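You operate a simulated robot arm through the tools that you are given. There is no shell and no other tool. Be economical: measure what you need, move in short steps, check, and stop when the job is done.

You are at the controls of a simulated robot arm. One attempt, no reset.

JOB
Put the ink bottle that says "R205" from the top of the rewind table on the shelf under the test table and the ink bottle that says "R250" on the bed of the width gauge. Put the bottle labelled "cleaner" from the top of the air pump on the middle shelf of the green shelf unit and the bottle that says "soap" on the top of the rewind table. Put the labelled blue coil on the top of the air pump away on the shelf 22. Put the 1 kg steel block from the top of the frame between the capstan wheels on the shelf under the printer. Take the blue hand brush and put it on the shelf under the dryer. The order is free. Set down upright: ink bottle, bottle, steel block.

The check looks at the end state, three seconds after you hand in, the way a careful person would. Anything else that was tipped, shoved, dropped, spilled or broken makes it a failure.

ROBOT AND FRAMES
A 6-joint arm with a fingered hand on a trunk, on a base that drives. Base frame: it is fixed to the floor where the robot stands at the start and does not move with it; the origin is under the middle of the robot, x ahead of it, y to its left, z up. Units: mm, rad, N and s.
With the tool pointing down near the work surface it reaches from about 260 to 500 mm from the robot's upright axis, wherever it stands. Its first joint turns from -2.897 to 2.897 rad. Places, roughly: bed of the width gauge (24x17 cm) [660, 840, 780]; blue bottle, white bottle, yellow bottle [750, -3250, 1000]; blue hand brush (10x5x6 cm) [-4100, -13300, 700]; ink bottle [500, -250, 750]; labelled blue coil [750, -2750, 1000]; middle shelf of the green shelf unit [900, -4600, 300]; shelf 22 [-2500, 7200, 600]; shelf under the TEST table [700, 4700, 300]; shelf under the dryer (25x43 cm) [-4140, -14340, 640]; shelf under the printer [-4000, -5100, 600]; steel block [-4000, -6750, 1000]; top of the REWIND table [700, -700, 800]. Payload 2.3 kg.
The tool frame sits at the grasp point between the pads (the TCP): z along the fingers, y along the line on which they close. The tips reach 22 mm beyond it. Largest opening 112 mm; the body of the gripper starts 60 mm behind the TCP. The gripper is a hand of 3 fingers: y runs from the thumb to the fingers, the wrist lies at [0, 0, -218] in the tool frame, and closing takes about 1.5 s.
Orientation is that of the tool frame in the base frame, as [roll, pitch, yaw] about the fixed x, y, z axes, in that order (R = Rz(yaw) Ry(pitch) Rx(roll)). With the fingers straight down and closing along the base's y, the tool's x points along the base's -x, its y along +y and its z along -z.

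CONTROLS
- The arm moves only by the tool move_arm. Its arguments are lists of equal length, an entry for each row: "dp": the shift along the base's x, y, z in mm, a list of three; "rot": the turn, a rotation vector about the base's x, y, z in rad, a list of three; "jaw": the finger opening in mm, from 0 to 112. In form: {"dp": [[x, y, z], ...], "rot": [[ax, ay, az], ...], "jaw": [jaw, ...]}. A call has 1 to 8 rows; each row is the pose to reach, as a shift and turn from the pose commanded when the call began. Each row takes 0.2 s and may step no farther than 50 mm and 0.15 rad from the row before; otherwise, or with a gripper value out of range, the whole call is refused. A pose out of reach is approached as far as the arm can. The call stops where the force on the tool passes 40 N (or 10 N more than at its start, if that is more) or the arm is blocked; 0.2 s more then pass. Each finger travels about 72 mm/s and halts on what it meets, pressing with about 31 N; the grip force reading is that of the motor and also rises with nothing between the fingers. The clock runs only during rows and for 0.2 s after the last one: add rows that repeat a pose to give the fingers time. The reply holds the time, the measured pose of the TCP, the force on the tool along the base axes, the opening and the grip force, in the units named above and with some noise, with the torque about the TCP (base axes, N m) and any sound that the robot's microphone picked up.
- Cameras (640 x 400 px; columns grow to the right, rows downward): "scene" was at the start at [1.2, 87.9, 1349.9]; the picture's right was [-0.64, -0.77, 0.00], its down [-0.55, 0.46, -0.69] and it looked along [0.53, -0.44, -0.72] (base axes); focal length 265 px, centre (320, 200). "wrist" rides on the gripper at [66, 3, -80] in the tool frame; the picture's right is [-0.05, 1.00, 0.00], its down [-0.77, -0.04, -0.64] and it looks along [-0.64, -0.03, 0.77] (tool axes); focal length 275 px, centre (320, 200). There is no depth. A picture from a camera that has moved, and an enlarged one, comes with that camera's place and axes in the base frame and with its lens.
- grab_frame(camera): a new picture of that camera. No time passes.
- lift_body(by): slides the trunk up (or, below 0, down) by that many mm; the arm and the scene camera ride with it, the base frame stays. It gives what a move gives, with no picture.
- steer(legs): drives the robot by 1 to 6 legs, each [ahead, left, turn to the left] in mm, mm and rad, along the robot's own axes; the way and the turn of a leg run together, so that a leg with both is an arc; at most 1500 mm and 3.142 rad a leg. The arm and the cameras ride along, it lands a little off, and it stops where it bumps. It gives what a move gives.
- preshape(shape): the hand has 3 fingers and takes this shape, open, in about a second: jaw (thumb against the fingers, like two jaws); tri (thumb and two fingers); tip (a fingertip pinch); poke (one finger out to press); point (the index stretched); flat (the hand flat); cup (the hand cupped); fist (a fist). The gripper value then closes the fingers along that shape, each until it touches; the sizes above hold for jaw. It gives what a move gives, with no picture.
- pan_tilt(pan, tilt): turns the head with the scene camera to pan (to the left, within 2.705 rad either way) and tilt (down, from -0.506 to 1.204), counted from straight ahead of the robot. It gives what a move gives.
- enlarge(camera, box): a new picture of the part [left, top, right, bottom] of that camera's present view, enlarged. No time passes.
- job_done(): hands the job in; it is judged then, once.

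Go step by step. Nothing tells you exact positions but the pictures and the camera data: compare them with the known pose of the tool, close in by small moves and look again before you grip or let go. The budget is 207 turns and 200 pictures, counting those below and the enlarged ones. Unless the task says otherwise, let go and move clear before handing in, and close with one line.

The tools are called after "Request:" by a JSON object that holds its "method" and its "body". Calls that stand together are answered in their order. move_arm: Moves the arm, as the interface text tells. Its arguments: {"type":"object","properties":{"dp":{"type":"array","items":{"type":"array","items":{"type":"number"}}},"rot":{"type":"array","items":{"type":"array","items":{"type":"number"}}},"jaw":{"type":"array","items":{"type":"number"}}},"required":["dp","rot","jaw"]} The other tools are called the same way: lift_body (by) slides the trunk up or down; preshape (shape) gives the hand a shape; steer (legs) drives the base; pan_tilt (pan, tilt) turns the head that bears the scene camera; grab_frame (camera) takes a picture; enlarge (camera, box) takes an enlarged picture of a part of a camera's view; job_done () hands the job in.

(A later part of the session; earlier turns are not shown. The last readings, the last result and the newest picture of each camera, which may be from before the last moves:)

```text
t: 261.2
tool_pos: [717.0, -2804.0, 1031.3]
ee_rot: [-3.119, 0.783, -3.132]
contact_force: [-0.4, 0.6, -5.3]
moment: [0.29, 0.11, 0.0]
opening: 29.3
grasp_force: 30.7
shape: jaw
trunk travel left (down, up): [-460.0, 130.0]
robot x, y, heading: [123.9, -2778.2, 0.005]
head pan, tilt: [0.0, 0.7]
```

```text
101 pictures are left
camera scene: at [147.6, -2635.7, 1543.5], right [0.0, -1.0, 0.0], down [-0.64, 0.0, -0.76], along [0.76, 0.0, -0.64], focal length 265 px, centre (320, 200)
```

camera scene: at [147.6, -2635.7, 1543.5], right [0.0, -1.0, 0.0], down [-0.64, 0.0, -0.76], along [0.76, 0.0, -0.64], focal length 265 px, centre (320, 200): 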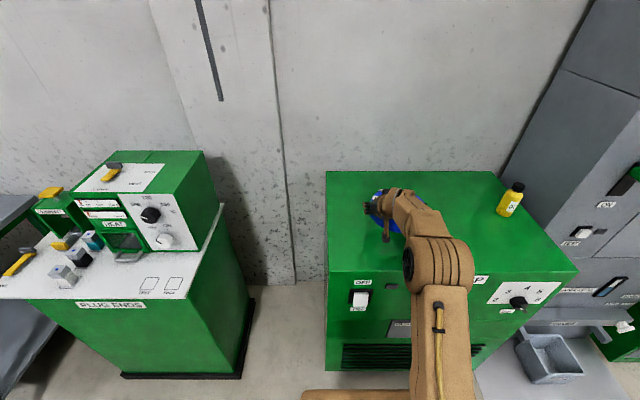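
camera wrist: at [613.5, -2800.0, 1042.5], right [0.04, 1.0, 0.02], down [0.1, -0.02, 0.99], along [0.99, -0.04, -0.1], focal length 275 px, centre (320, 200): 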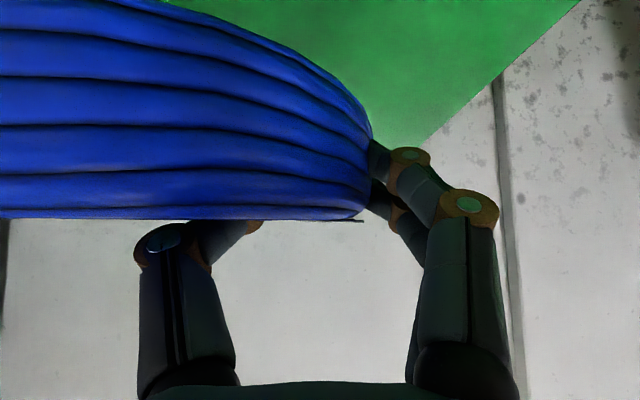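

The coil is held level. I'll back away and drive up the aisle toward shelf 22 in stages.

Request:
{"method": "steer", "body": {"legs": [[-480, 0, 0], [0, 1500, 0], [0, 1500, 0], [0, 1500, 0]]}}

Request:
{"method": "steer", "body": {"legs": [[0, 1500, 0], [0, 1500, 0], [0, 800, 0]]}}

Request:
{"method": "pan_tilt", "body": {"pan": 2.0, "tilt": 0.35}}

Request:
{"method": "grab_frame", "body": {"camera": "scene"}}

```text
t: 285.2
tool_pos: [221.9, 1696.2, 1030.5]
ee_rot: [-3.118, 0.784, -3.13]
contact_force: [-0.6, -0.3, -3.9]
moment: [0.27, 0.12, 0.01]
opening: 29.5
grasp_force: 30.6
shape: jaw
trunk travel left (down, up): [-460.0, 130.0]
robot x, y, heading: [-372.5, 1723.5, 0.001]
head pan, tilt: [0.0, 0.7]
```

```text
t: 303.5
tool_pos: [209.3, 5503.2, 1030.4]
ee_rot: [-3.118, 0.783, -3.129]
contact_force: [-0.8, -0.3, -5.1]
moment: [0.28, 0.05, -0.01]
opening: 29.5
grasp_force: 31.2
shape: jaw
trunk travel left (down, up): [-460.0, 130.0]
robot x, y, heading: [-386.4, 5528.4, 0.0]
head pan, tilt: [0.0, 0.7]
```

```text
t: 305.5
tool_pos: [208.2, 5502.1, 1031.6]
ee_rot: [-3.12, 0.784, -3.13]
contact_force: [0.5, -0.1, -4.8]
moment: [0.31, 0.12, -0.01]
opening: 29.3
grasp_force: 30.9
shape: jaw
trunk travel left (down, up): [-460.0, 130.0]
robot x, y, heading: [-384.1, 5529.1, -0.0]
head pan, tilt: [2.0, 0.351]
```

```text
100 pictures are left
camera scene: at [-485.1, 5754.8, 1575.0], right [0.91, 0.42, 0.0], down [0.14, -0.31, -0.94], along [-0.39, 0.85, -0.34], focal length 265 px, centre (320, 200)
```

scene: 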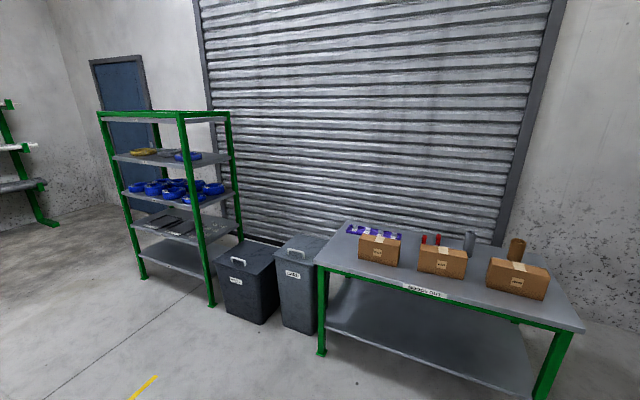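

Request:
{"method": "enlarge", "body": {"camera": "scene", "box": [80, 90, 260, 310]}}

Request:
{"method": "steer", "body": {"legs": [[0, 0, 1.571]]}}

Request:
{"method": "steer", "body": {"legs": [[0, 1500, 0], [0, 450, 0]]}}

Request:
{"method": "pan_tilt", "body": {"pan": 0.2, "tilt": 0.5}}

Request:
{"method": "grab_frame", "body": {"camera": "scene"}}

```text
1.82 times, centred on (170, 200) of scene
camera zoom: at [-485.1, 5754.8, 1575.0], right [0.91, 0.42, 0.0], down [0.14, -0.31, -0.94], along [-0.39, 0.85, -0.34], focal length 482 px, centre (593, 200)
```

zoom: 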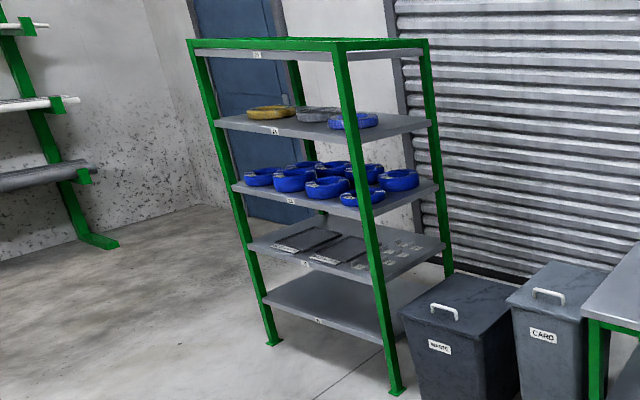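

```text
t: 309.7
tool_pos: [-358.6, 6125.7, 1030.5]
ee_rot: [-3.12, 0.785, -1.558]
contact_force: [0.0, -0.3, -4.3]
moment: [-0.09, 0.28, 0.02]
opening: 28.9
grasp_force: 31.0
shape: jaw
trunk travel left (down, up): [-460.0, 130.0]
robot x, y, heading: [-386.0, 5533.0, 1.573]
head pan, tilt: [2.0, 0.351]
```

```text
t: 319.5
tool_pos: [-2322.9, 6121.2, 1030.8]
ee_rot: [-3.117, 0.785, -1.557]
contact_force: [-0.2, 0.2, -5.0]
moment: [-0.07, 0.29, -0.02]
opening: 29.4
grasp_force: 30.9
shape: jaw
trunk travel left (down, up): [-460.0, 130.0]
robot x, y, heading: [-2352.3, 5526.4, 1.572]
head pan, tilt: [2.0, 0.351]
```

```text
t: 321.3
tool_pos: [-2322.3, 6120.6, 1031.2]
ee_rot: [-3.12, 0.783, -1.558]
contact_force: [-0.4, -0.6, -5.0]
moment: [-0.1, 0.28, -0.02]
opening: 28.9
grasp_force: 31.0
shape: jaw
trunk travel left (down, up): [-460.0, 130.0]
robot x, y, heading: [-2349.1, 5525.1, 1.576]
head pan, tilt: [0.201, 0.499]
```

```text
98 pictures are left
camera scene: at [-2509.8, 5554.7, 1561.2], right [0.98, 0.2, 0.0], down [0.1, -0.47, -0.88], along [-0.18, 0.86, -0.48], focal length 265 px, centre (320, 200)
```

scene: 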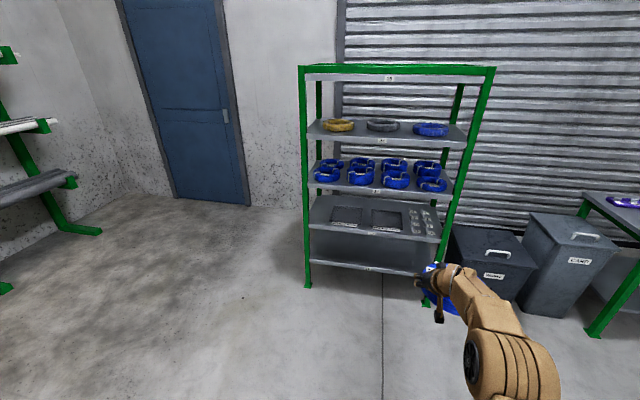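

Request:
{"method": "enlarge", "body": {"camera": "scene", "box": [290, 60, 500, 190]}}

Request:
{"method": "enlarge", "body": {"camera": "scene", "box": [290, 170, 510, 330]}}

Request:
{"method": "grab_frame", "body": {"camera": "wrist"}}

```text
3.05 times, centred on (395, 125) of scene
camera zoom: at [-2509.8, 5554.7, 1561.2], right [0.98, 0.2, 0.0], down [0.1, -0.47, -0.88], along [-0.18, 0.86, -0.48], focal length 807 px, centre (91, 429)
```

zoom: 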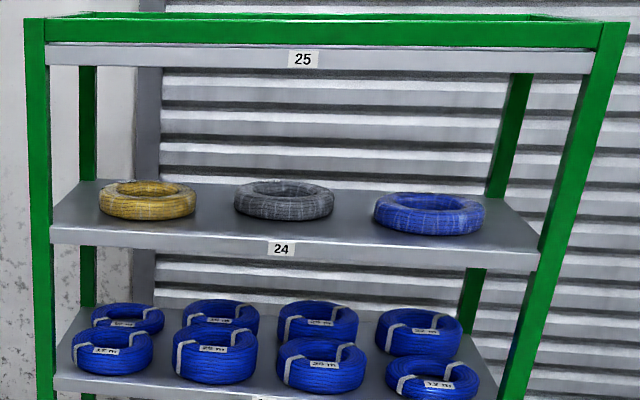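

```text
2.50 times, centred on (400, 250) of scene
camera zoom: at [-2509.8, 5554.7, 1561.2], right [0.98, 0.2, 0.0], down [0.1, -0.47, -0.88], along [-0.18, 0.86, -0.48], focal length 662 px, centre (120, 75)
```

zoom: 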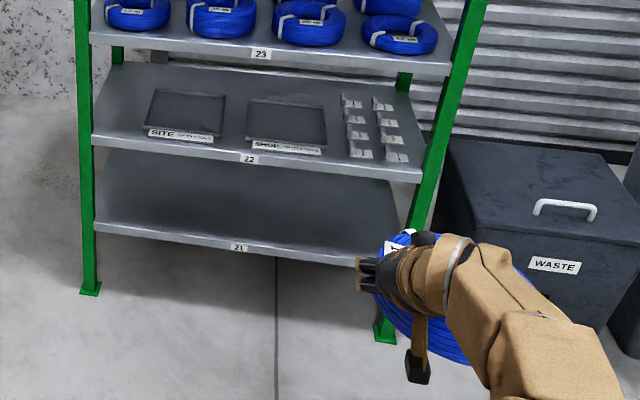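

```text
95 pictures are left
camera wrist: at [-2326.4, 6017.6, 1042.1], right [-1.0, 0.04, 0.02], down [0.02, 0.1, 0.99], along [0.03, 0.99, -0.1], focal length 275 px, centre (320, 200)
```

wrist: 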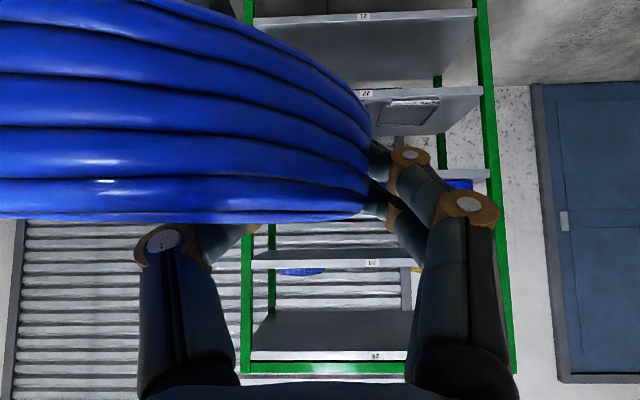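

Request:
{"method": "enlarge", "body": {"camera": "scene", "box": [330, 195, 440, 240]}}

Request:
{"method": "enlarge", "body": {"camera": "scene", "box": [400, 250, 520, 340]}}

```text
5.82 times, centred on (385, 218) of scene
camera zoom: at [-2509.8, 5554.7, 1561.2], right [0.98, 0.2, 0.0], down [0.1, -0.47, -0.88], along [-0.18, 0.86, -0.48], focal length 1541 px, centre (-58, 98)
```

zoom: 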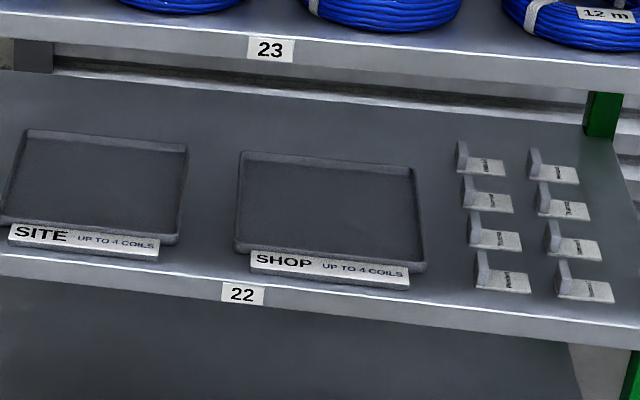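

```text
4.44 times, centred on (460, 295) of scene
camera zoom: at [-2509.8, 5554.7, 1561.2], right [0.98, 0.2, 0.0], down [0.1, -0.47, -0.88], along [-0.18, 0.86, -0.48], focal length 1177 px, centre (-302, -222)
```

zoom: 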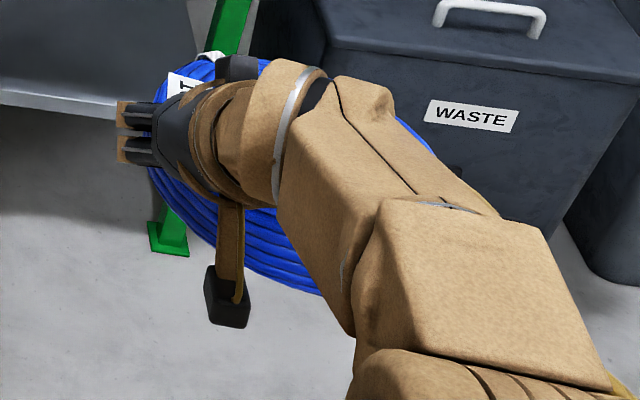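

Shelf 22 carries two coil trays (SITE and SHOP, "up to 4 coils") plus small tag holders. The SHOP tray, centred near (-2380,7098), is the clear place for the coil. I'll align, lower the trunk and approach.

Request:
{"method": "steer", "body": {"legs": [[0, 114, 0], [300, 0, 0]]}}

Request:
{"method": "lift_body", "body": {"by": -320}}

Request:
{"method": "pan_tilt", "body": {"pan": -0.1, "tilt": 0.55}}

Request:
{"method": "grab_frame", "body": {"camera": "scene"}}

Request:
{"method": "grab_frame", "body": {"camera": "wrist"}}

```text
t: 324.1
tool_pos: [-2437.6, 6419.3, 1031.0]
ee_rot: [-3.121, 0.782, -1.558]
contact_force: [0.3, 0.8, -5.8]
moment: [-0.07, 0.32, -0.01]
opening: 29.1
grasp_force: 31.3
shape: jaw
trunk travel left (down, up): [-460.0, 130.0]
robot x, y, heading: [-2465.8, 5823.9, 1.572]
head pan, tilt: [0.201, 0.499]
```

```text
t: 327.3
tool_pos: [-2437.9, 6419.5, 710.0]
ee_rot: [-3.121, 0.782, -1.559]
contact_force: [0.0, -0.2, -5.2]
moment: [-0.05, 0.31, 0.0]
opening: 28.9
grasp_force: 30.8
shape: jaw
trunk travel left (down, up): [-140.0, 450.0]
robot x, y, heading: [-2467.9, 5823.3, 1.576]
head pan, tilt: [0.201, 0.499]
```

```text
t: 328.1
tool_pos: [-2437.5, 6419.1, 711.3]
ee_rot: [-3.12, 0.782, -1.56]
contact_force: [-0.1, -0.2, -5.1]
moment: [-0.06, 0.32, -0.01]
opening: 29.2
grasp_force: 31.4
shape: jaw
trunk travel left (down, up): [-140.0, 450.0]
robot x, y, heading: [-2465.2, 5827.0, 1.575]
head pan, tilt: [-0.099, 0.55]
```

```text
92 pictures are left
camera scene: at [-2597.0, 5852.9, 1236.7], right [1.0, -0.09, 0.0], down [-0.05, -0.52, -0.85], along [0.08, 0.85, -0.52], focal length 265 px, centre (320, 200)
```

scene: 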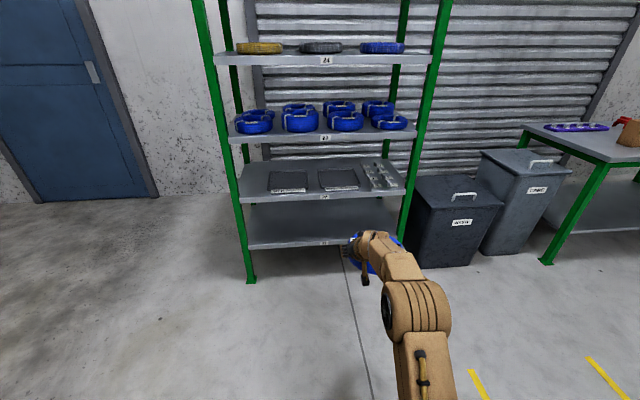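

```text
91 pictures are left
camera wrist: at [-2441.3, 6315.5, 722.0], right [-1.0, 0.04, 0.02], down [0.02, 0.1, 0.99], along [0.03, 0.99, -0.1], focal length 275 px, centre (320, 200)
```

wrist: 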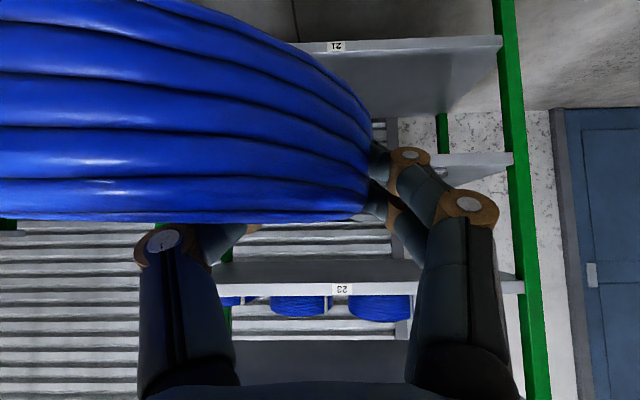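

Request:
{"method": "enlarge", "body": {"camera": "scene", "box": [230, 125, 430, 275]}}

```text
2.67 times, centred on (330, 200) of scene
camera zoom: at [-2597.0, 5852.9, 1236.7], right [1.0, -0.09, 0.0], down [-0.05, -0.52, -0.85], along [0.08, 0.85, -0.52], focal length 706 px, centre (293, 200)
```

zoom: 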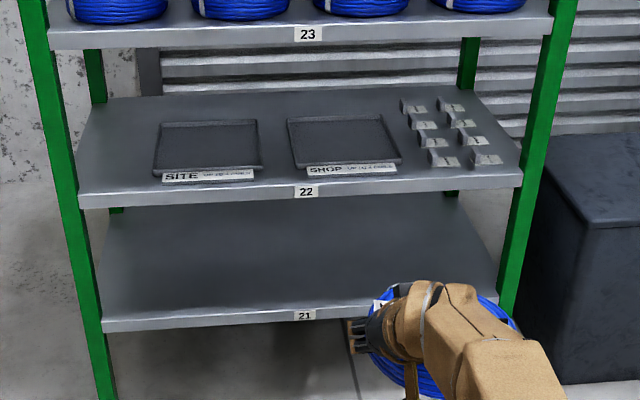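

Shelf 22's surface is about z≈580, with its front at y≈6970 and shelf 23's underside at ~850. I'll use the lowest trunk so the forearm stays flat, set TCP z≈645, and go in part way.

Request:
{"method": "lift_body", "body": {"by": -135}}

Request:
{"method": "move_arm", "body": {"dp": [[0, 0, 25], [0, 0, 50], [0, 0, 70]], "rot": [[0, 0, 0], [0, 0, 0], [0, 0, 0]], "jaw": [28, 28, 28]}}

Request:
{"method": "steer", "body": {"legs": [[440, 0, 0]]}}

Request:
{"method": "pan_tilt", "body": {"pan": -0.1, "tilt": 0.6}}

Request:
{"method": "grab_frame", "body": {"camera": "scene"}}

Request:
{"method": "grab_frame", "body": {"camera": "wrist"}}

```text
t: 329.7
tool_pos: [-2437.4, 6418.2, 575.4]
ee_rot: [-3.121, 0.783, -1.558]
contact_force: [0.4, -0.8, -5.1]
moment: [-0.08, 0.3, -0.02]
opening: 28.9
grasp_force: 30.6
shape: jaw
trunk travel left (down, up): [-5.0, 585.0]
robot x, y, heading: [-2463.8, 5827.7, 1.576]
head pan, tilt: [-0.099, 0.55]
```

```text
t: 330.5
tool_pos: [-2436.4, 6419.4, 646.2]
ee_rot: [-3.119, 0.782, -1.558]
contact_force: [0.3, 0.4, -4.2]
moment: [-0.06, 0.27, 0.03]
opening: 29.1
grasp_force: 31.0
shape: jaw
trunk travel left (down, up): [-5.0, 585.0]
robot x, y, heading: [-2462.0, 5823.0, 1.574]
head pan, tilt: [-0.099, 0.55]
```

```text
t: 333.2
tool_pos: [-2437.6, 6860.6, 646.2]
ee_rot: [-3.12, 0.784, -1.56]
contact_force: [0.2, 0.4, -4.4]
moment: [-0.06, 0.29, -0.03]
opening: 29.2
grasp_force: 30.5
shape: jaw
trunk travel left (down, up): [-5.0, 585.0]
robot x, y, heading: [-2464.8, 6264.9, 1.567]
head pan, tilt: [-0.099, 0.55]
```

```text
t: 333.9
tool_pos: [-2436.8, 6859.7, 646.5]
ee_rot: [-3.121, 0.782, -1.56]
contact_force: [-0.1, 0.4, -4.8]
moment: [-0.06, 0.28, -0.01]
opening: 29.0
grasp_force: 31.0
shape: jaw
trunk travel left (down, up): [-5.0, 585.0]
robot x, y, heading: [-2465.9, 6263.4, 1.573]
head pan, tilt: [-0.099, 0.6]
```

```text
89 pictures are left
camera scene: at [-2598.5, 6292.7, 1097.2], right [1.0, -0.1, 0.0], down [-0.06, -0.56, -0.82], along [0.08, 0.82, -0.57], focal length 265 px, centre (320, 200)
```

scene: 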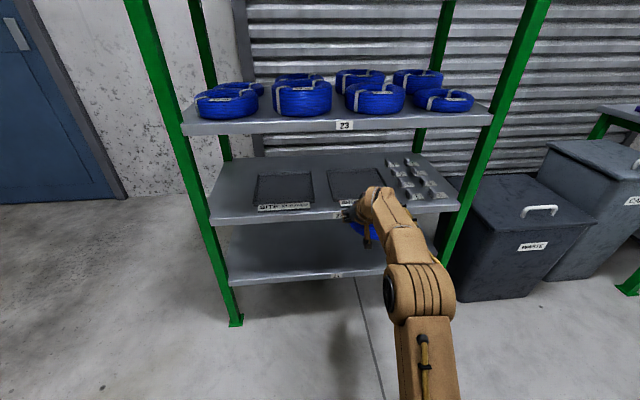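

```text
88 pictures are left
camera wrist: at [-2440.9, 6756.3, 657.8], right [-1.0, 0.04, 0.02], down [0.02, 0.1, 0.99], along [0.04, 0.99, -0.1], focal length 275 px, centre (320, 200)
```

wrist: 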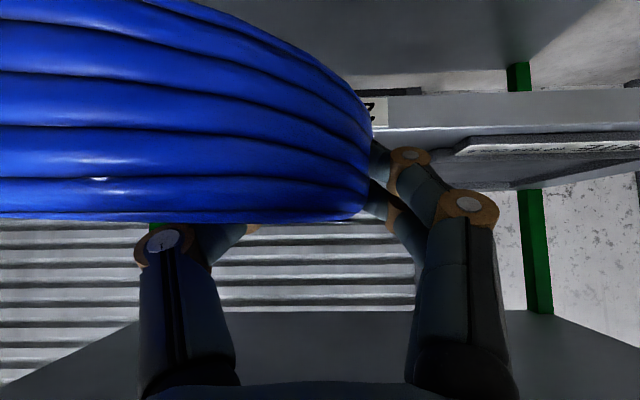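

Request:
{"method": "enlarge", "body": {"camera": "wrist", "box": [340, 60, 540, 200]}}

Request:
{"method": "enlarge", "body": {"camera": "scene", "box": [200, 140, 470, 300]}}

```text
2.86 times, centred on (440, 130) of wrist
camera zoom: at [-2440.9, 6756.3, 657.8], right [-1.0, 0.04, 0.02], down [0.02, 0.1, 0.99], along [0.04, 0.99, -0.1], focal length 786 px, centre (-23, 400)
```

zoom: 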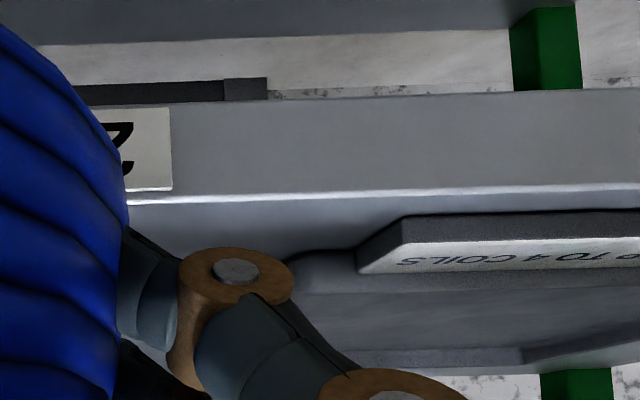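

```text
2.37 times, centred on (335, 220) of scene
camera zoom: at [-2598.5, 6292.7, 1097.2], right [1.0, -0.1, 0.0], down [-0.06, -0.56, -0.82], along [0.08, 0.82, -0.57], focal length 628 px, centre (284, 153)
```

zoom: 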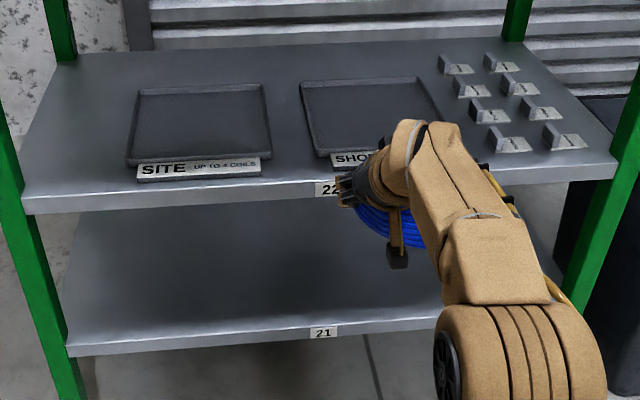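

Geometry agrees between the two cameras: the SHOP tray spans x -2481..-2270, y 7016..7230. I'm advancing over it.

Request:
{"method": "steer", "body": {"legs": [[200, -5, 0]]}}

Request:
{"method": "enlarge", "body": {"camera": "scene", "box": [200, 120, 500, 320]}}

Request:
{"method": "grab_frame", "body": {"camera": "wrist"}}

```text
t: 335.5
tool_pos: [-2431.2, 7061.6, 647.8]
ee_rot: [-3.119, 0.783, -1.562]
contact_force: [-0.1, -0.9, -4.0]
moment: [-0.06, 0.33, 0.0]
opening: 29.0
grasp_force: 30.6
shape: jaw
trunk travel left (down, up): [-5.0, 585.0]
robot x, y, heading: [-2461.5, 6467.6, 1.571]
head pan, tilt: [-0.099, 0.6]
```

```text
2.00 times, centred on (350, 220) of scene
camera zoom: at [-2593.8, 6494.7, 1097.2], right [1.0, -0.1, 0.0], down [-0.06, -0.56, -0.82], along [0.08, 0.82, -0.57], focal length 530 px, centre (260, 160)
```

zoom: 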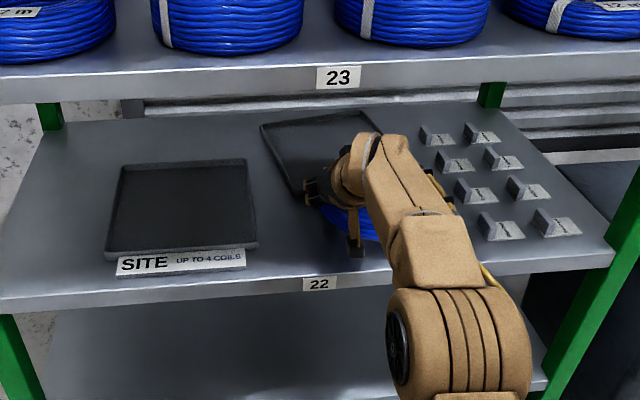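

```text
84 pictures are left
camera wrist: at [-2435.5, 6958.0, 657.9], right [-1.0, 0.04, 0.02], down [0.02, 0.1, 0.99], along [0.04, 0.99, -0.1], focal length 275 px, centre (320, 200)
```

wrist: 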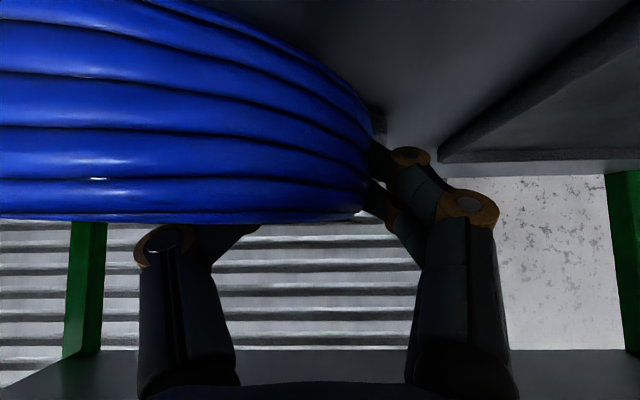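

The SHOP tray looks skewed compared with before, so something may have touched it. I'll zoom in before doing anything else.

Request:
{"method": "enlarge", "body": {"camera": "scene", "box": [300, 160, 440, 270]}}

Request:
{"method": "enlarge", "body": {"camera": "wrist", "box": [330, 60, 640, 240]}}

```text
3.64 times, centred on (370, 215) of scene
camera zoom: at [-2593.8, 6494.7, 1097.2], right [1.0, -0.1, 0.0], down [-0.06, -0.56, -0.82], along [0.08, 0.82, -0.57], focal length 963 px, centre (138, 146)
```

zoom: 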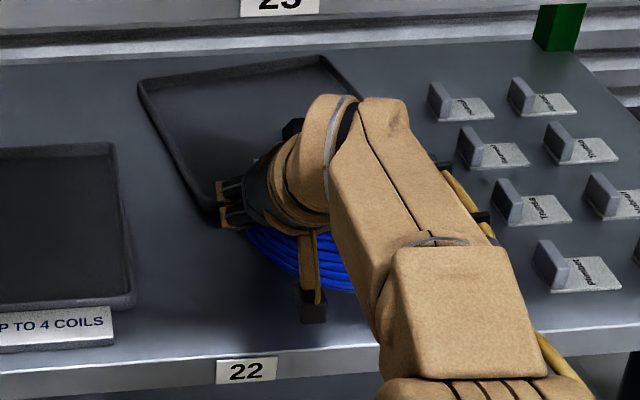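

```text
2.06 times, centred on (485, 150) of wrist
camera zoom: at [-2435.5, 6958.0, 657.9], right [-1.0, 0.04, 0.02], down [0.02, 0.1, 0.99], along [0.04, 0.99, -0.1], focal length 568 px, centre (-21, 303)
```

zoom: 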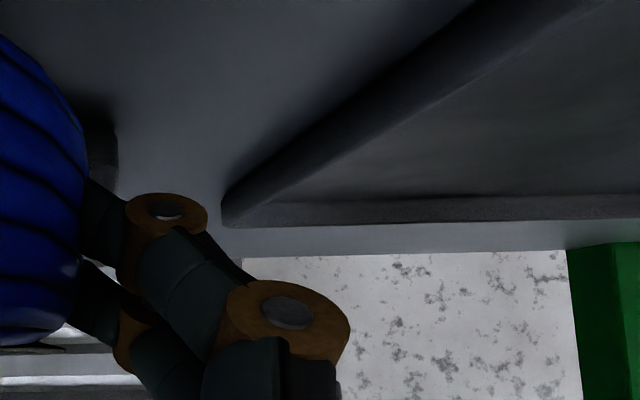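

The loose SHOP tray got pushed by the coil, which must hang lower than I assumed. I'll lift clear, back out, and check both the coil's hang and the tray.

Request:
{"method": "move_arm", "body": {"dp": [[0, 0, 15], [0, 0, 30], [0, -20, 45]], "rot": [[0, 0, 0], [0, 0, 0], [0, 0, 0]], "jaw": [28, 28, 28]}}

Request:
{"method": "steer", "body": {"legs": [[-350, 0, 0]]}}

Request:
{"method": "grab_frame", "body": {"camera": "scene"}}

Request:
{"method": "enlarge", "body": {"camera": "scene", "box": [220, 120, 460, 300]}}

```text
t: 336.3
tool_pos: [-2430.4, 7042.5, 691.6]
ee_rot: [-3.121, 0.782, -1.562]
contact_force: [-0.7, -0.9, -5.3]
moment: [-0.09, 0.34, -0.01]
opening: 29.2
grasp_force: 31.2
shape: jaw
trunk travel left (down, up): [-5.0, 585.0]
robot x, y, heading: [-2460.8, 6465.7, 1.568]
head pan, tilt: [-0.099, 0.6]
```

```text
t: 338.5
tool_pos: [-2430.7, 6693.4, 691.7]
ee_rot: [-3.122, 0.78, -1.562]
contact_force: [-0.5, 0.1, -4.4]
moment: [-0.03, 0.29, 0.0]
opening: 29.2
grasp_force: 31.4
shape: jaw
trunk travel left (down, up): [-5.0, 585.0]
robot x, y, heading: [-2463.9, 6117.2, 1.571]
head pan, tilt: [-0.099, 0.6]
```

```text
81 pictures are left
camera scene: at [-2593.5, 6145.2, 1097.2], right [1.0, -0.1, 0.0], down [-0.06, -0.56, -0.82], along [0.08, 0.82, -0.57], focal length 265 px, centre (320, 200)
```

scene: 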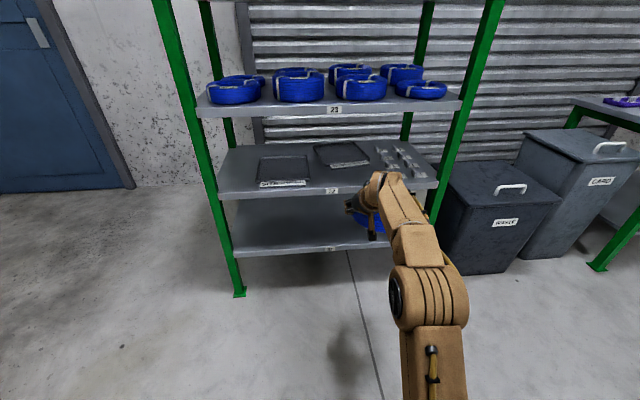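

```text
2.22 times, centred on (340, 210) of scene
camera zoom: at [-2593.5, 6145.2, 1097.2], right [1.0, -0.1, 0.0], down [-0.06, -0.56, -0.82], along [0.08, 0.82, -0.57], focal length 588 px, centre (276, 178)
```

zoom: 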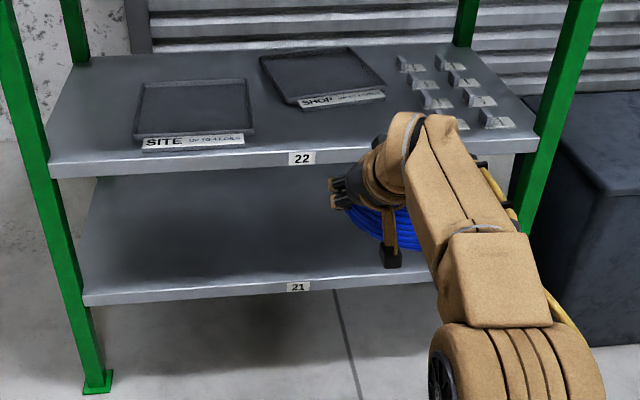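

The SHOP tray was pushed back about 100 mm and rotated, so I'll need to put it back. First I'll set the coil in the untouched SITE tray (centre ≈(-2646,7128)), entering higher with the hand pitched up. I'm shifting left and pitching now.

Request:
{"method": "steer", "body": {"legs": [[0, 272, 0]]}}

Request:
{"method": "move_arm", "body": {"dp": [[0, 0, -8], [0, 0, -16], [0, 0, -20]], "rot": [[0.08, 0, 0], [0.16, 0, 0], [0.22, 0, 0]], "jaw": [28, 28, 28]}}

Request:
{"method": "steer", "body": {"legs": [[160, 0, 0]]}}

Request:
{"method": "grab_frame", "body": {"camera": "scene"}}

Request:
{"method": "grab_frame", "body": {"camera": "wrist"}}

```text
t: 340.4
tool_pos: [-2702.4, 6692.7, 691.4]
ee_rot: [-3.121, 0.781, -1.562]
contact_force: [-0.1, 0.1, -4.7]
moment: [-0.02, 0.3, -0.01]
opening: 28.9
grasp_force: 31.5
shape: jaw
trunk travel left (down, up): [-5.0, 585.0]
robot x, y, heading: [-2729.9, 6117.6, 1.574]
head pan, tilt: [-0.099, 0.6]
```

```text
t: 341.2
tool_pos: [-2701.4, 6691.5, 670.9]
ee_rot: [-3.117, 1.001, -1.56]
contact_force: [0.4, 0.6, -4.6]
moment: [-0.1, 0.28, 0.03]
opening: 28.9
grasp_force: 30.8
shape: jaw
trunk travel left (down, up): [-5.0, 585.0]
robot x, y, heading: [-2733.3, 6119.9, 1.574]
head pan, tilt: [-0.099, 0.6]
```

```text
t: 342.7
tool_pos: [-2702.0, 6852.6, 671.2]
ee_rot: [-3.117, 1.001, -1.558]
contact_force: [0.4, 0.0, -4.9]
moment: [-0.04, 0.3, -0.02]
opening: 28.8
grasp_force: 30.7
shape: jaw
trunk travel left (down, up): [-5.0, 585.0]
robot x, y, heading: [-2733.6, 6279.4, 1.573]
head pan, tilt: [-0.099, 0.6]
```

```text
79 pictures are left
camera scene: at [-2864.4, 6306.3, 1097.2], right [1.0, -0.1, 0.0], down [-0.05, -0.56, -0.82], along [0.08, 0.82, -0.57], focal length 265 px, centre (320, 200)
```

scene: 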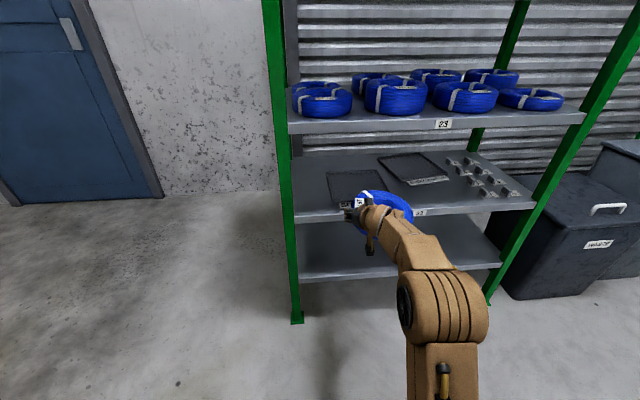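

```text
78 pictures are left
camera wrist: at [-2706.5, 6750.1, 659.6], right [-1.0, 0.03, 0.03], down [0.02, -0.12, 0.99], along [0.04, 0.99, 0.12], focal length 275 px, centre (320, 200)
```

wrist: 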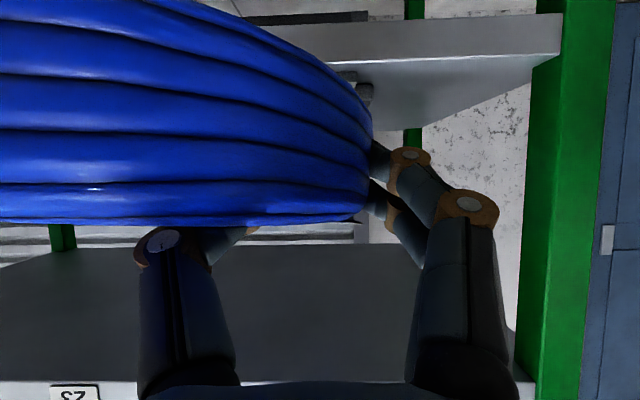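

Request:
{"method": "move_arm", "body": {"dp": [[0, 0, 8]], "rot": [[0, 0, 0]], "jaw": [28]}}

Request:
{"method": "steer", "body": {"legs": [[150, 0, 0]]}}

Request:
{"method": "enlarge", "body": {"camera": "scene", "box": [240, 130, 480, 280]}}

Request:
{"method": "enlarge", "body": {"camera": "wrist", "box": [280, 0, 560, 200]}}

```text
t: 343.1
tool_pos: [-2702.1, 6854.6, 679.3]
ee_rot: [-3.12, 1.003, -1.559]
contact_force: [-0.2, 0.1, -4.1]
moment: [-0.12, 0.33, -0.01]
opening: 29.1
grasp_force: 31.3
shape: jaw
trunk travel left (down, up): [-5.0, 585.0]
robot x, y, heading: [-2728.6, 6277.8, 1.575]
head pan, tilt: [-0.099, 0.6]
```

```text
t: 344.4
tool_pos: [-2703.7, 7002.3, 679.7]
ee_rot: [-3.118, 1.001, -1.558]
contact_force: [-0.3, 0.2, -5.2]
moment: [-0.09, 0.34, 0.02]
opening: 29.1
grasp_force: 30.7
shape: jaw
trunk travel left (down, up): [-5.0, 585.0]
robot x, y, heading: [-2731.3, 6429.5, 1.571]
head pan, tilt: [-0.099, 0.6]
```

```text
2.67 times, centred on (360, 205) of scene
camera zoom: at [-2864.6, 6455.3, 1097.2], right [1.0, -0.1, 0.0], down [-0.06, -0.56, -0.82], along [0.08, 0.82, -0.57], focal length 706 px, centre (213, 187)
```

zoom: 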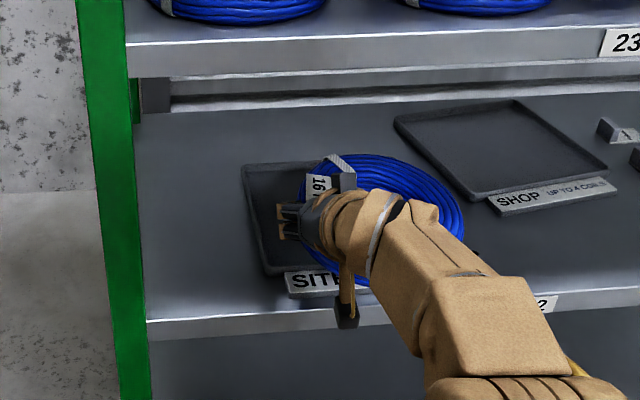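

```text
2.00 times, centred on (420, 100) of wrist
camera zoom: at [-2706.6, 6899.0, 667.8], right [-1.0, 0.03, 0.03], down [0.02, -0.12, 0.99], along [0.04, 0.99, 0.12], focal length 551 px, centre (120, 400)
```

zoom: 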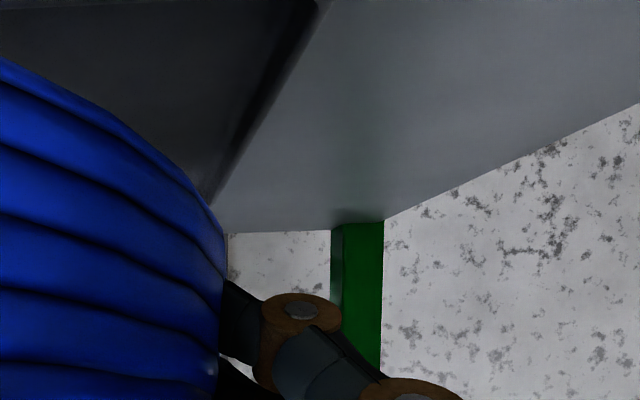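

Request:
{"method": "move_arm", "body": {"dp": [[-7, 0, 0]], "rot": [[0, 0, 0]], "jaw": [28]}}

Request:
{"method": "steer", "body": {"legs": [[114, 0, 0]]}}

Request:
{"method": "enlarge", "body": {"camera": "scene", "box": [240, 130, 480, 280]}}

```text
t: 344.8
tool_pos: [-2710.3, 7002.8, 678.6]
ee_rot: [-3.119, 1.001, -1.561]
contact_force: [-0.9, 0.0, -5.1]
moment: [-0.03, 0.28, 0.02]
opening: 29.0
grasp_force: 31.4
shape: jaw
trunk travel left (down, up): [-5.0, 585.0]
robot x, y, heading: [-2733.7, 6431.3, 1.57]
head pan, tilt: [-0.099, 0.6]
```

```text
t: 346.0
tool_pos: [-2708.3, 7116.2, 679.4]
ee_rot: [-3.116, 1.0, -1.56]
contact_force: [0.5, 0.8, -4.4]
moment: [-0.07, 0.28, -0.02]
opening: 28.9
grasp_force: 31.4
shape: jaw
trunk travel left (down, up): [-5.0, 585.0]
robot x, y, heading: [-2735.4, 6541.9, 1.574]
head pan, tilt: [-0.099, 0.6]
```

```text
2.67 times, centred on (360, 205) of scene
camera zoom: at [-2864.7, 6568.8, 1097.2], right [0.99, -0.1, 0.0], down [-0.06, -0.56, -0.82], along [0.08, 0.82, -0.57], focal length 706 px, centre (213, 187)
```

zoom: 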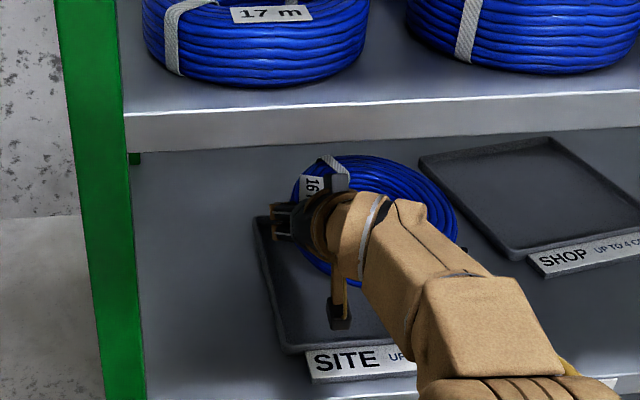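

Request:
{"method": "move_arm", "body": {"dp": [[0, 0, -12], [0, 0, -24], [0, 0, -34], [0, 0, -42], [0, 0, -47]], "rot": [[0, 0, 0], [0, 0, 0], [-0.06, 0, 0], [-0.14, 0, 0], [-0.21, 0, 0]], "jaw": [28, 28, 28, 28, 28]}}

Request:
{"method": "enlarge", "body": {"camera": "scene", "box": [240, 160, 480, 310]}}

```text
t: 347.2
tool_pos: [-2708.1, 7115.1, 632.8]
ee_rot: [-3.12, 0.792, -1.562]
contact_force: [-0.4, 0.4, -2.6]
moment: [0.06, 0.11, 0.01]
opening: 28.8
grasp_force: 31.4
shape: jaw
trunk travel left (down, up): [-5.0, 585.0]
robot x, y, heading: [-2733.4, 6543.6, 1.572]
head pan, tilt: [-0.099, 0.6]
```

```text
2.67 times, centred on (360, 235) of scene
camera zoom: at [-2864.8, 6568.7, 1097.2], right [0.99, -0.1, 0.0], down [-0.06, -0.56, -0.82], along [0.08, 0.82, -0.57], focal length 706 px, centre (213, 107)
```

zoom: 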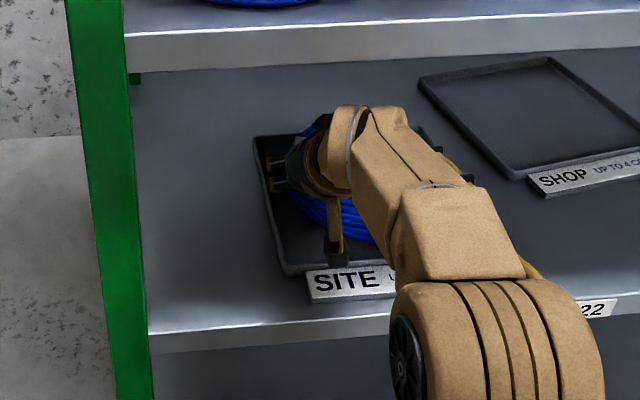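

Force shows the coil starting to rest. I'll lower a little more.

Request:
{"method": "move_arm", "body": {"dp": [[0, 0, -4], [0, 0, -8]], "rot": [[0, 0, 0], [0, 0, 0]], "jaw": [28, 28]}}

Request:
{"method": "grab_frame", "body": {"camera": "wrist"}}

```text
t: 347.8
tool_pos: [-2708.7, 7116.2, 624.6]
ee_rot: [-3.12, 0.793, -1.561]
contact_force: [-1.1, 0.9, -1.3]
moment: [0.05, -0.2, 0.08]
opening: 28.4
grasp_force: 31.1
shape: jaw
trunk travel left (down, up): [-5.0, 585.0]
robot x, y, heading: [-2731.7, 6546.6, 1.573]
head pan, tilt: [-0.099, 0.6]
```

```text
73 pictures are left
camera wrist: at [-2713.2, 7011.5, 634.5], right [-1.0, 0.04, 0.02], down [0.02, 0.09, 1.0], along [0.04, 1.0, -0.09], focal length 275 px, centre (320, 200)
```

wrist: 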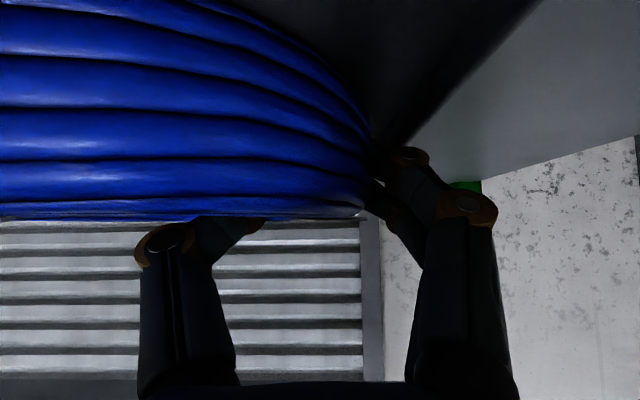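

Request:
{"method": "move_arm", "body": {"dp": [[0, 0, -3], [0, 0, -3], [0, 0, -3], [0, 0, -3], [0, 0, -3]], "rot": [[0, 0, 0], [0, 0, 0], [0, 0, 0], [0, 0, 0], [0, 0, 0]], "jaw": [28, 32, 37, 42, 42]}}

Request:
{"method": "grab_frame", "body": {"camera": "wrist"}}

Request:
{"method": "enlarge", "body": {"camera": "scene", "box": [240, 160, 480, 310]}}

```text
t: 349.0
tool_pos: [-2707.8, 7114.6, 621.0]
ee_rot: [-3.121, 0.793, -1.565]
contact_force: [-0.1, -0.1, 0.3]
moment: [-0.01, 0.03, -0.05]
opening: 41.9
grasp_force: 0.0
shape: jaw
trunk travel left (down, up): [-5.0, 585.0]
robot x, y, heading: [-2733.1, 6542.6, 1.571]
head pan, tilt: [-0.099, 0.6]
```

```text
72 pictures are left
camera wrist: at [-2712.6, 7011.4, 631.4], right [-1.0, 0.04, 0.02], down [0.02, 0.09, 1.0], along [0.04, 1.0, -0.09], focal length 275 px, centre (320, 200)
```

wrist: 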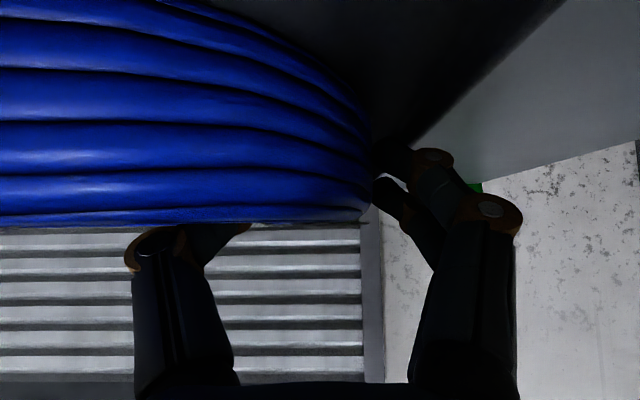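

```text
2.67 times, centred on (360, 235) of scene
camera zoom: at [-2864.8, 6568.2, 1097.2], right [0.99, -0.1, 0.0], down [-0.06, -0.56, -0.83], along [0.08, 0.82, -0.56], focal length 706 px, centre (213, 107)
```

zoom: 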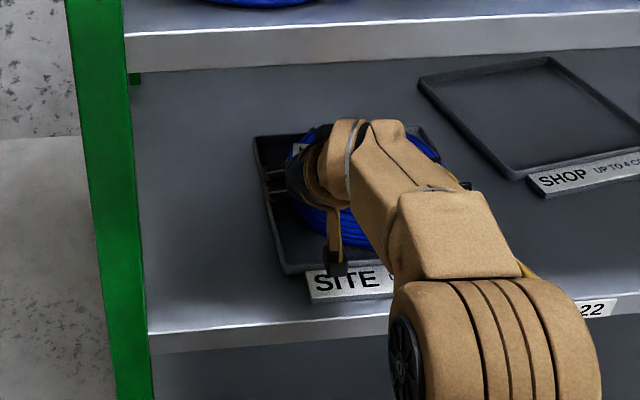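

Released; the coil lies in the tray and nothing else moved. Withdrawing along the tool axis.

Request:
{"method": "move_arm", "body": {"dp": [[0, -12, 12], [0, -25, 25], [0, -45, 42], [0, -80, 55]], "rot": [[0, 0, 0], [0, 0, 0], [0, 0, 0], [0, 0, 0]], "jaw": [42, 42, 42, 42]}}

Request:
{"method": "steer", "body": {"legs": [[-250, -180, 0]]}}

Request:
{"method": "grab_frame", "body": {"camera": "scene"}}

Request:
{"method": "enlarge", "body": {"camera": "scene", "box": [180, 130, 440, 280]}}

```text
t: 350.0
tool_pos: [-2708.6, 7035.1, 676.9]
ee_rot: [-3.119, 0.793, -1.564]
contact_force: [-0.6, 0.4, -0.4]
moment: [0.0, -0.01, -0.03]
opening: 41.7
grasp_force: 0.1
shape: jaw
trunk travel left (down, up): [-5.0, 585.0]
robot x, y, heading: [-2730.5, 6541.0, 1.571]
head pan, tilt: [-0.099, 0.6]
```

```text
t: 352.1
tool_pos: [-2528.9, 6783.5, 677.3]
ee_rot: [-3.121, 0.793, -1.564]
contact_force: [1.0, -0.1, 0.3]
moment: [-0.03, 0.01, 0.01]
opening: 41.6
grasp_force: 0.1
shape: jaw
trunk travel left (down, up): [-5.0, 585.0]
robot x, y, heading: [-2552.5, 6288.3, 1.572]
head pan, tilt: [-0.099, 0.6]
```

```text
70 pictures are left
camera scene: at [-2684.7, 6316.3, 1097.2], right [1.0, -0.1, 0.0], down [-0.06, -0.56, -0.83], along [0.08, 0.82, -0.56], focal length 265 px, centre (320, 200)
```

scene: 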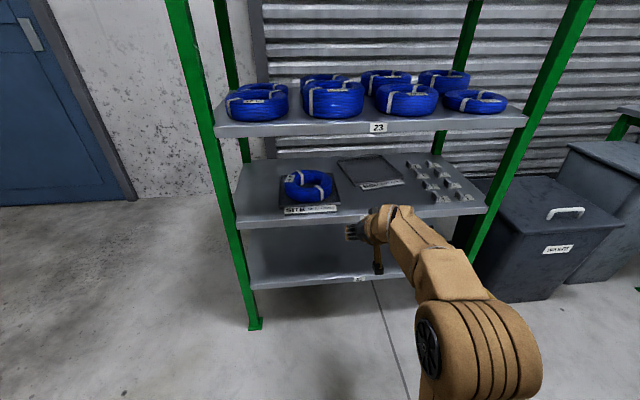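

```text
2.46 times, centred on (310, 205) of scene
camera zoom: at [-2684.7, 6316.3, 1097.2], right [1.0, -0.1, 0.0], down [-0.06, -0.56, -0.83], along [0.08, 0.82, -0.56], focal length 652 px, centre (345, 188)
```

zoom: 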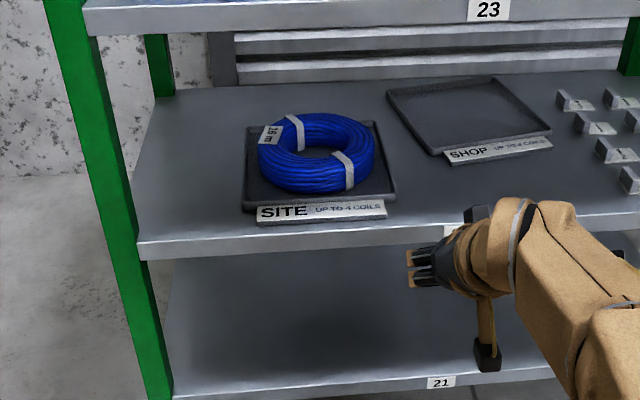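

The coil sits well in the SITE tray. Now I'll restore the SHOP tray, which is rotated about 10–12° CCW and ~140 mm too far back. I'll pinch its left wall near the front corner and drag it back, so I'm shaping the hand for that.

Request:
{"method": "move_arm", "body": {"dp": [[0, 20, -5], [0, 50, -10], [0, 80, -20]], "rot": [[0.07, 0, 0], [0.14, 0, 0], [0.21, 0, 0]], "jaw": [50, 50, 50]}}

Request:
{"method": "move_arm", "body": {"dp": [[0, 20, 0], [0, 50, -5]], "rot": [[0, 0, 0.09], [0, 0, 0.175]], "jaw": [50, 50]}}

Request:
{"method": "steer", "body": {"legs": [[0, -52, 0], [130, 0, 0]]}}

Request:
{"method": "grab_frame", "body": {"camera": "wrist"}}

Request:
{"method": "enlarge", "body": {"camera": "scene", "box": [220, 130, 480, 290]}}

```text
t: 352.9
tool_pos: [-2528.4, 6863.8, 657.6]
ee_rot: [-3.118, 1.007, -1.56]
contact_force: [0.0, 0.4, 0.2]
moment: [0.0, 0.05, 0.0]
opening: 49.4
grasp_force: 0.1
shape: jaw
trunk travel left (down, up): [-5.0, 585.0]
robot x, y, heading: [-2554.4, 6290.0, 1.571]
head pan, tilt: [-0.099, 0.6]
```

```text
t: 353.5
tool_pos: [-2529.7, 6912.8, 651.3]
ee_rot: [-3.118, 1.003, -1.385]
contact_force: [0.5, 0.7, -0.3]
moment: [-0.01, -0.01, 0.01]
opening: 49.5
grasp_force: 0.1
shape: jaw
trunk travel left (down, up): [-5.0, 585.0]
robot x, y, heading: [-2552.8, 6291.9, 1.571]
head pan, tilt: [-0.099, 0.6]
```

```text
t: 355.4
tool_pos: [-2478.2, 7043.2, 652.9]
ee_rot: [-3.117, 1.001, -1.381]
contact_force: [0.7, 0.2, 0.1]
moment: [-0.04, 0.02, 0.01]
opening: 49.5
grasp_force: 0.1
shape: jaw
trunk travel left (down, up): [-5.0, 585.0]
robot x, y, heading: [-2502.5, 6418.2, 1.572]
head pan, tilt: [-0.099, 0.6]
```

```text
68 pictures are left
camera wrist: at [-2463.6, 6940.1, 640.3], right [-0.99, -0.14, 0.03], down [0.04, -0.12, 0.99], along [-0.14, 0.98, 0.12], focal length 275 px, centre (320, 200)
```

wrist: 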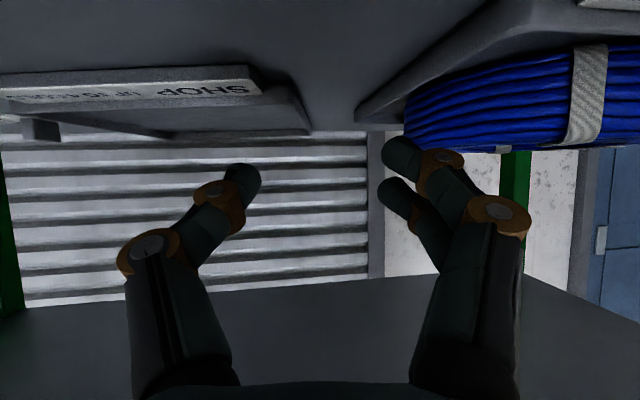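

```text
2.46 times, centred on (350, 210) of scene
camera zoom: at [-2632.6, 6445.8, 1097.2], right [1.0, -0.1, 0.0], down [-0.05, -0.56, -0.83], along [0.08, 0.82, -0.56], focal length 652 px, centre (246, 175)
```

zoom: 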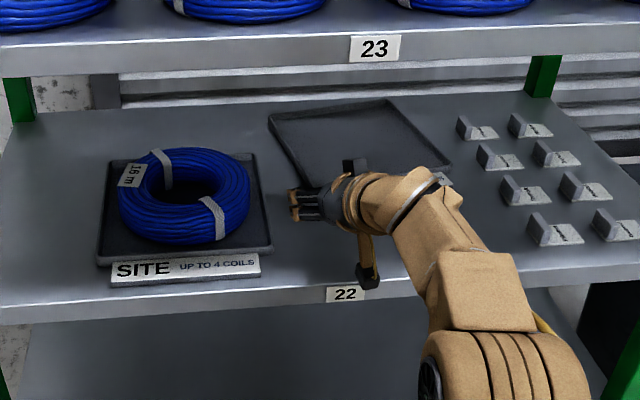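

Tray walls are about 30 mm high (top ≈613), which explains the bump. I'm moving over the left wall with the fingers straddling it.

Request:
{"method": "steer", "body": {"legs": [[128, 0, 0]]}}

Request:
{"method": "move_arm", "body": {"dp": [[-5, 10, 0], [-7, 19, 0]], "rot": [[0, 0, 0], [0, 0, 0]], "jaw": [50, 50]}}

Request:
{"method": "grab_frame", "body": {"camera": "wrist"}}

Request:
{"method": "enlarge", "body": {"camera": "scene", "box": [220, 150, 480, 310]}}

```text
t: 356.6
tool_pos: [-2479.9, 7170.8, 653.0]
ee_rot: [-3.118, 1.003, -1.38]
contact_force: [0.1, -0.1, -0.1]
moment: [0.02, 0.03, -0.04]
opening: 49.7
grasp_force: 0.0
shape: jaw
trunk travel left (down, up): [-5.0, 585.0]
robot x, y, heading: [-2499.3, 6548.0, 1.577]
head pan, tilt: [-0.099, 0.6]
```

```text
t: 357.2
tool_pos: [-2485.9, 7190.5, 652.2]
ee_rot: [-3.114, 1.002, -1.382]
contact_force: [0.8, 0.4, 0.4]
moment: [-0.03, 0.0, 0.0]
opening: 49.5
grasp_force: 0.1
shape: jaw
trunk travel left (down, up): [-5.0, 585.0]
robot x, y, heading: [-2496.5, 6547.8, 1.569]
head pan, tilt: [-0.099, 0.6]
```

```text
66 pictures are left
camera wrist: at [-2472.0, 7087.7, 640.5], right [-0.99, -0.14, 0.03], down [0.04, -0.12, 0.99], along [-0.14, 0.98, 0.12], focal length 275 px, centre (320, 200)
```

wrist: 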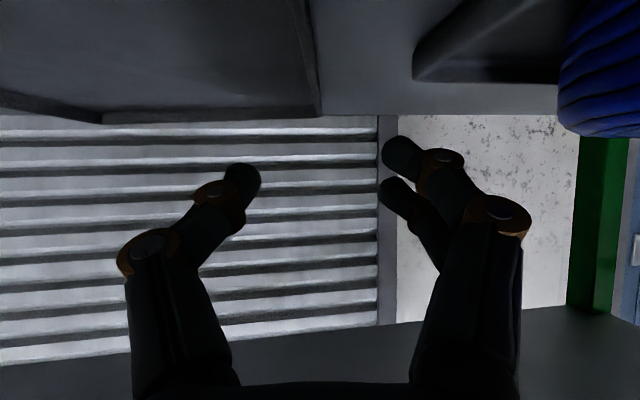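

```text
2.46 times, centred on (350, 230) of scene
camera zoom: at [-2633.0, 6574.3, 1097.2], right [1.0, -0.1, 0.0], down [-0.05, -0.56, -0.83], along [0.08, 0.82, -0.56], focal length 652 px, centre (246, 126)
```

zoom: 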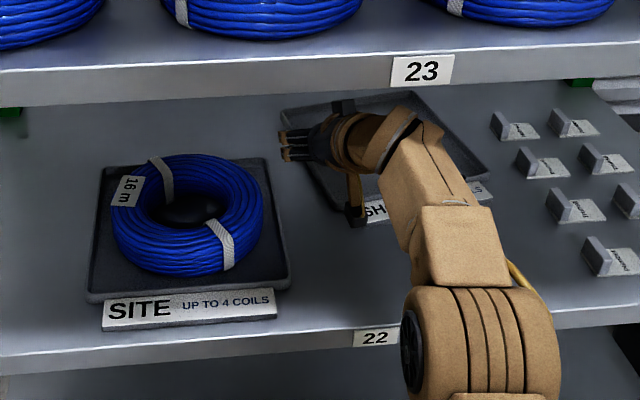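

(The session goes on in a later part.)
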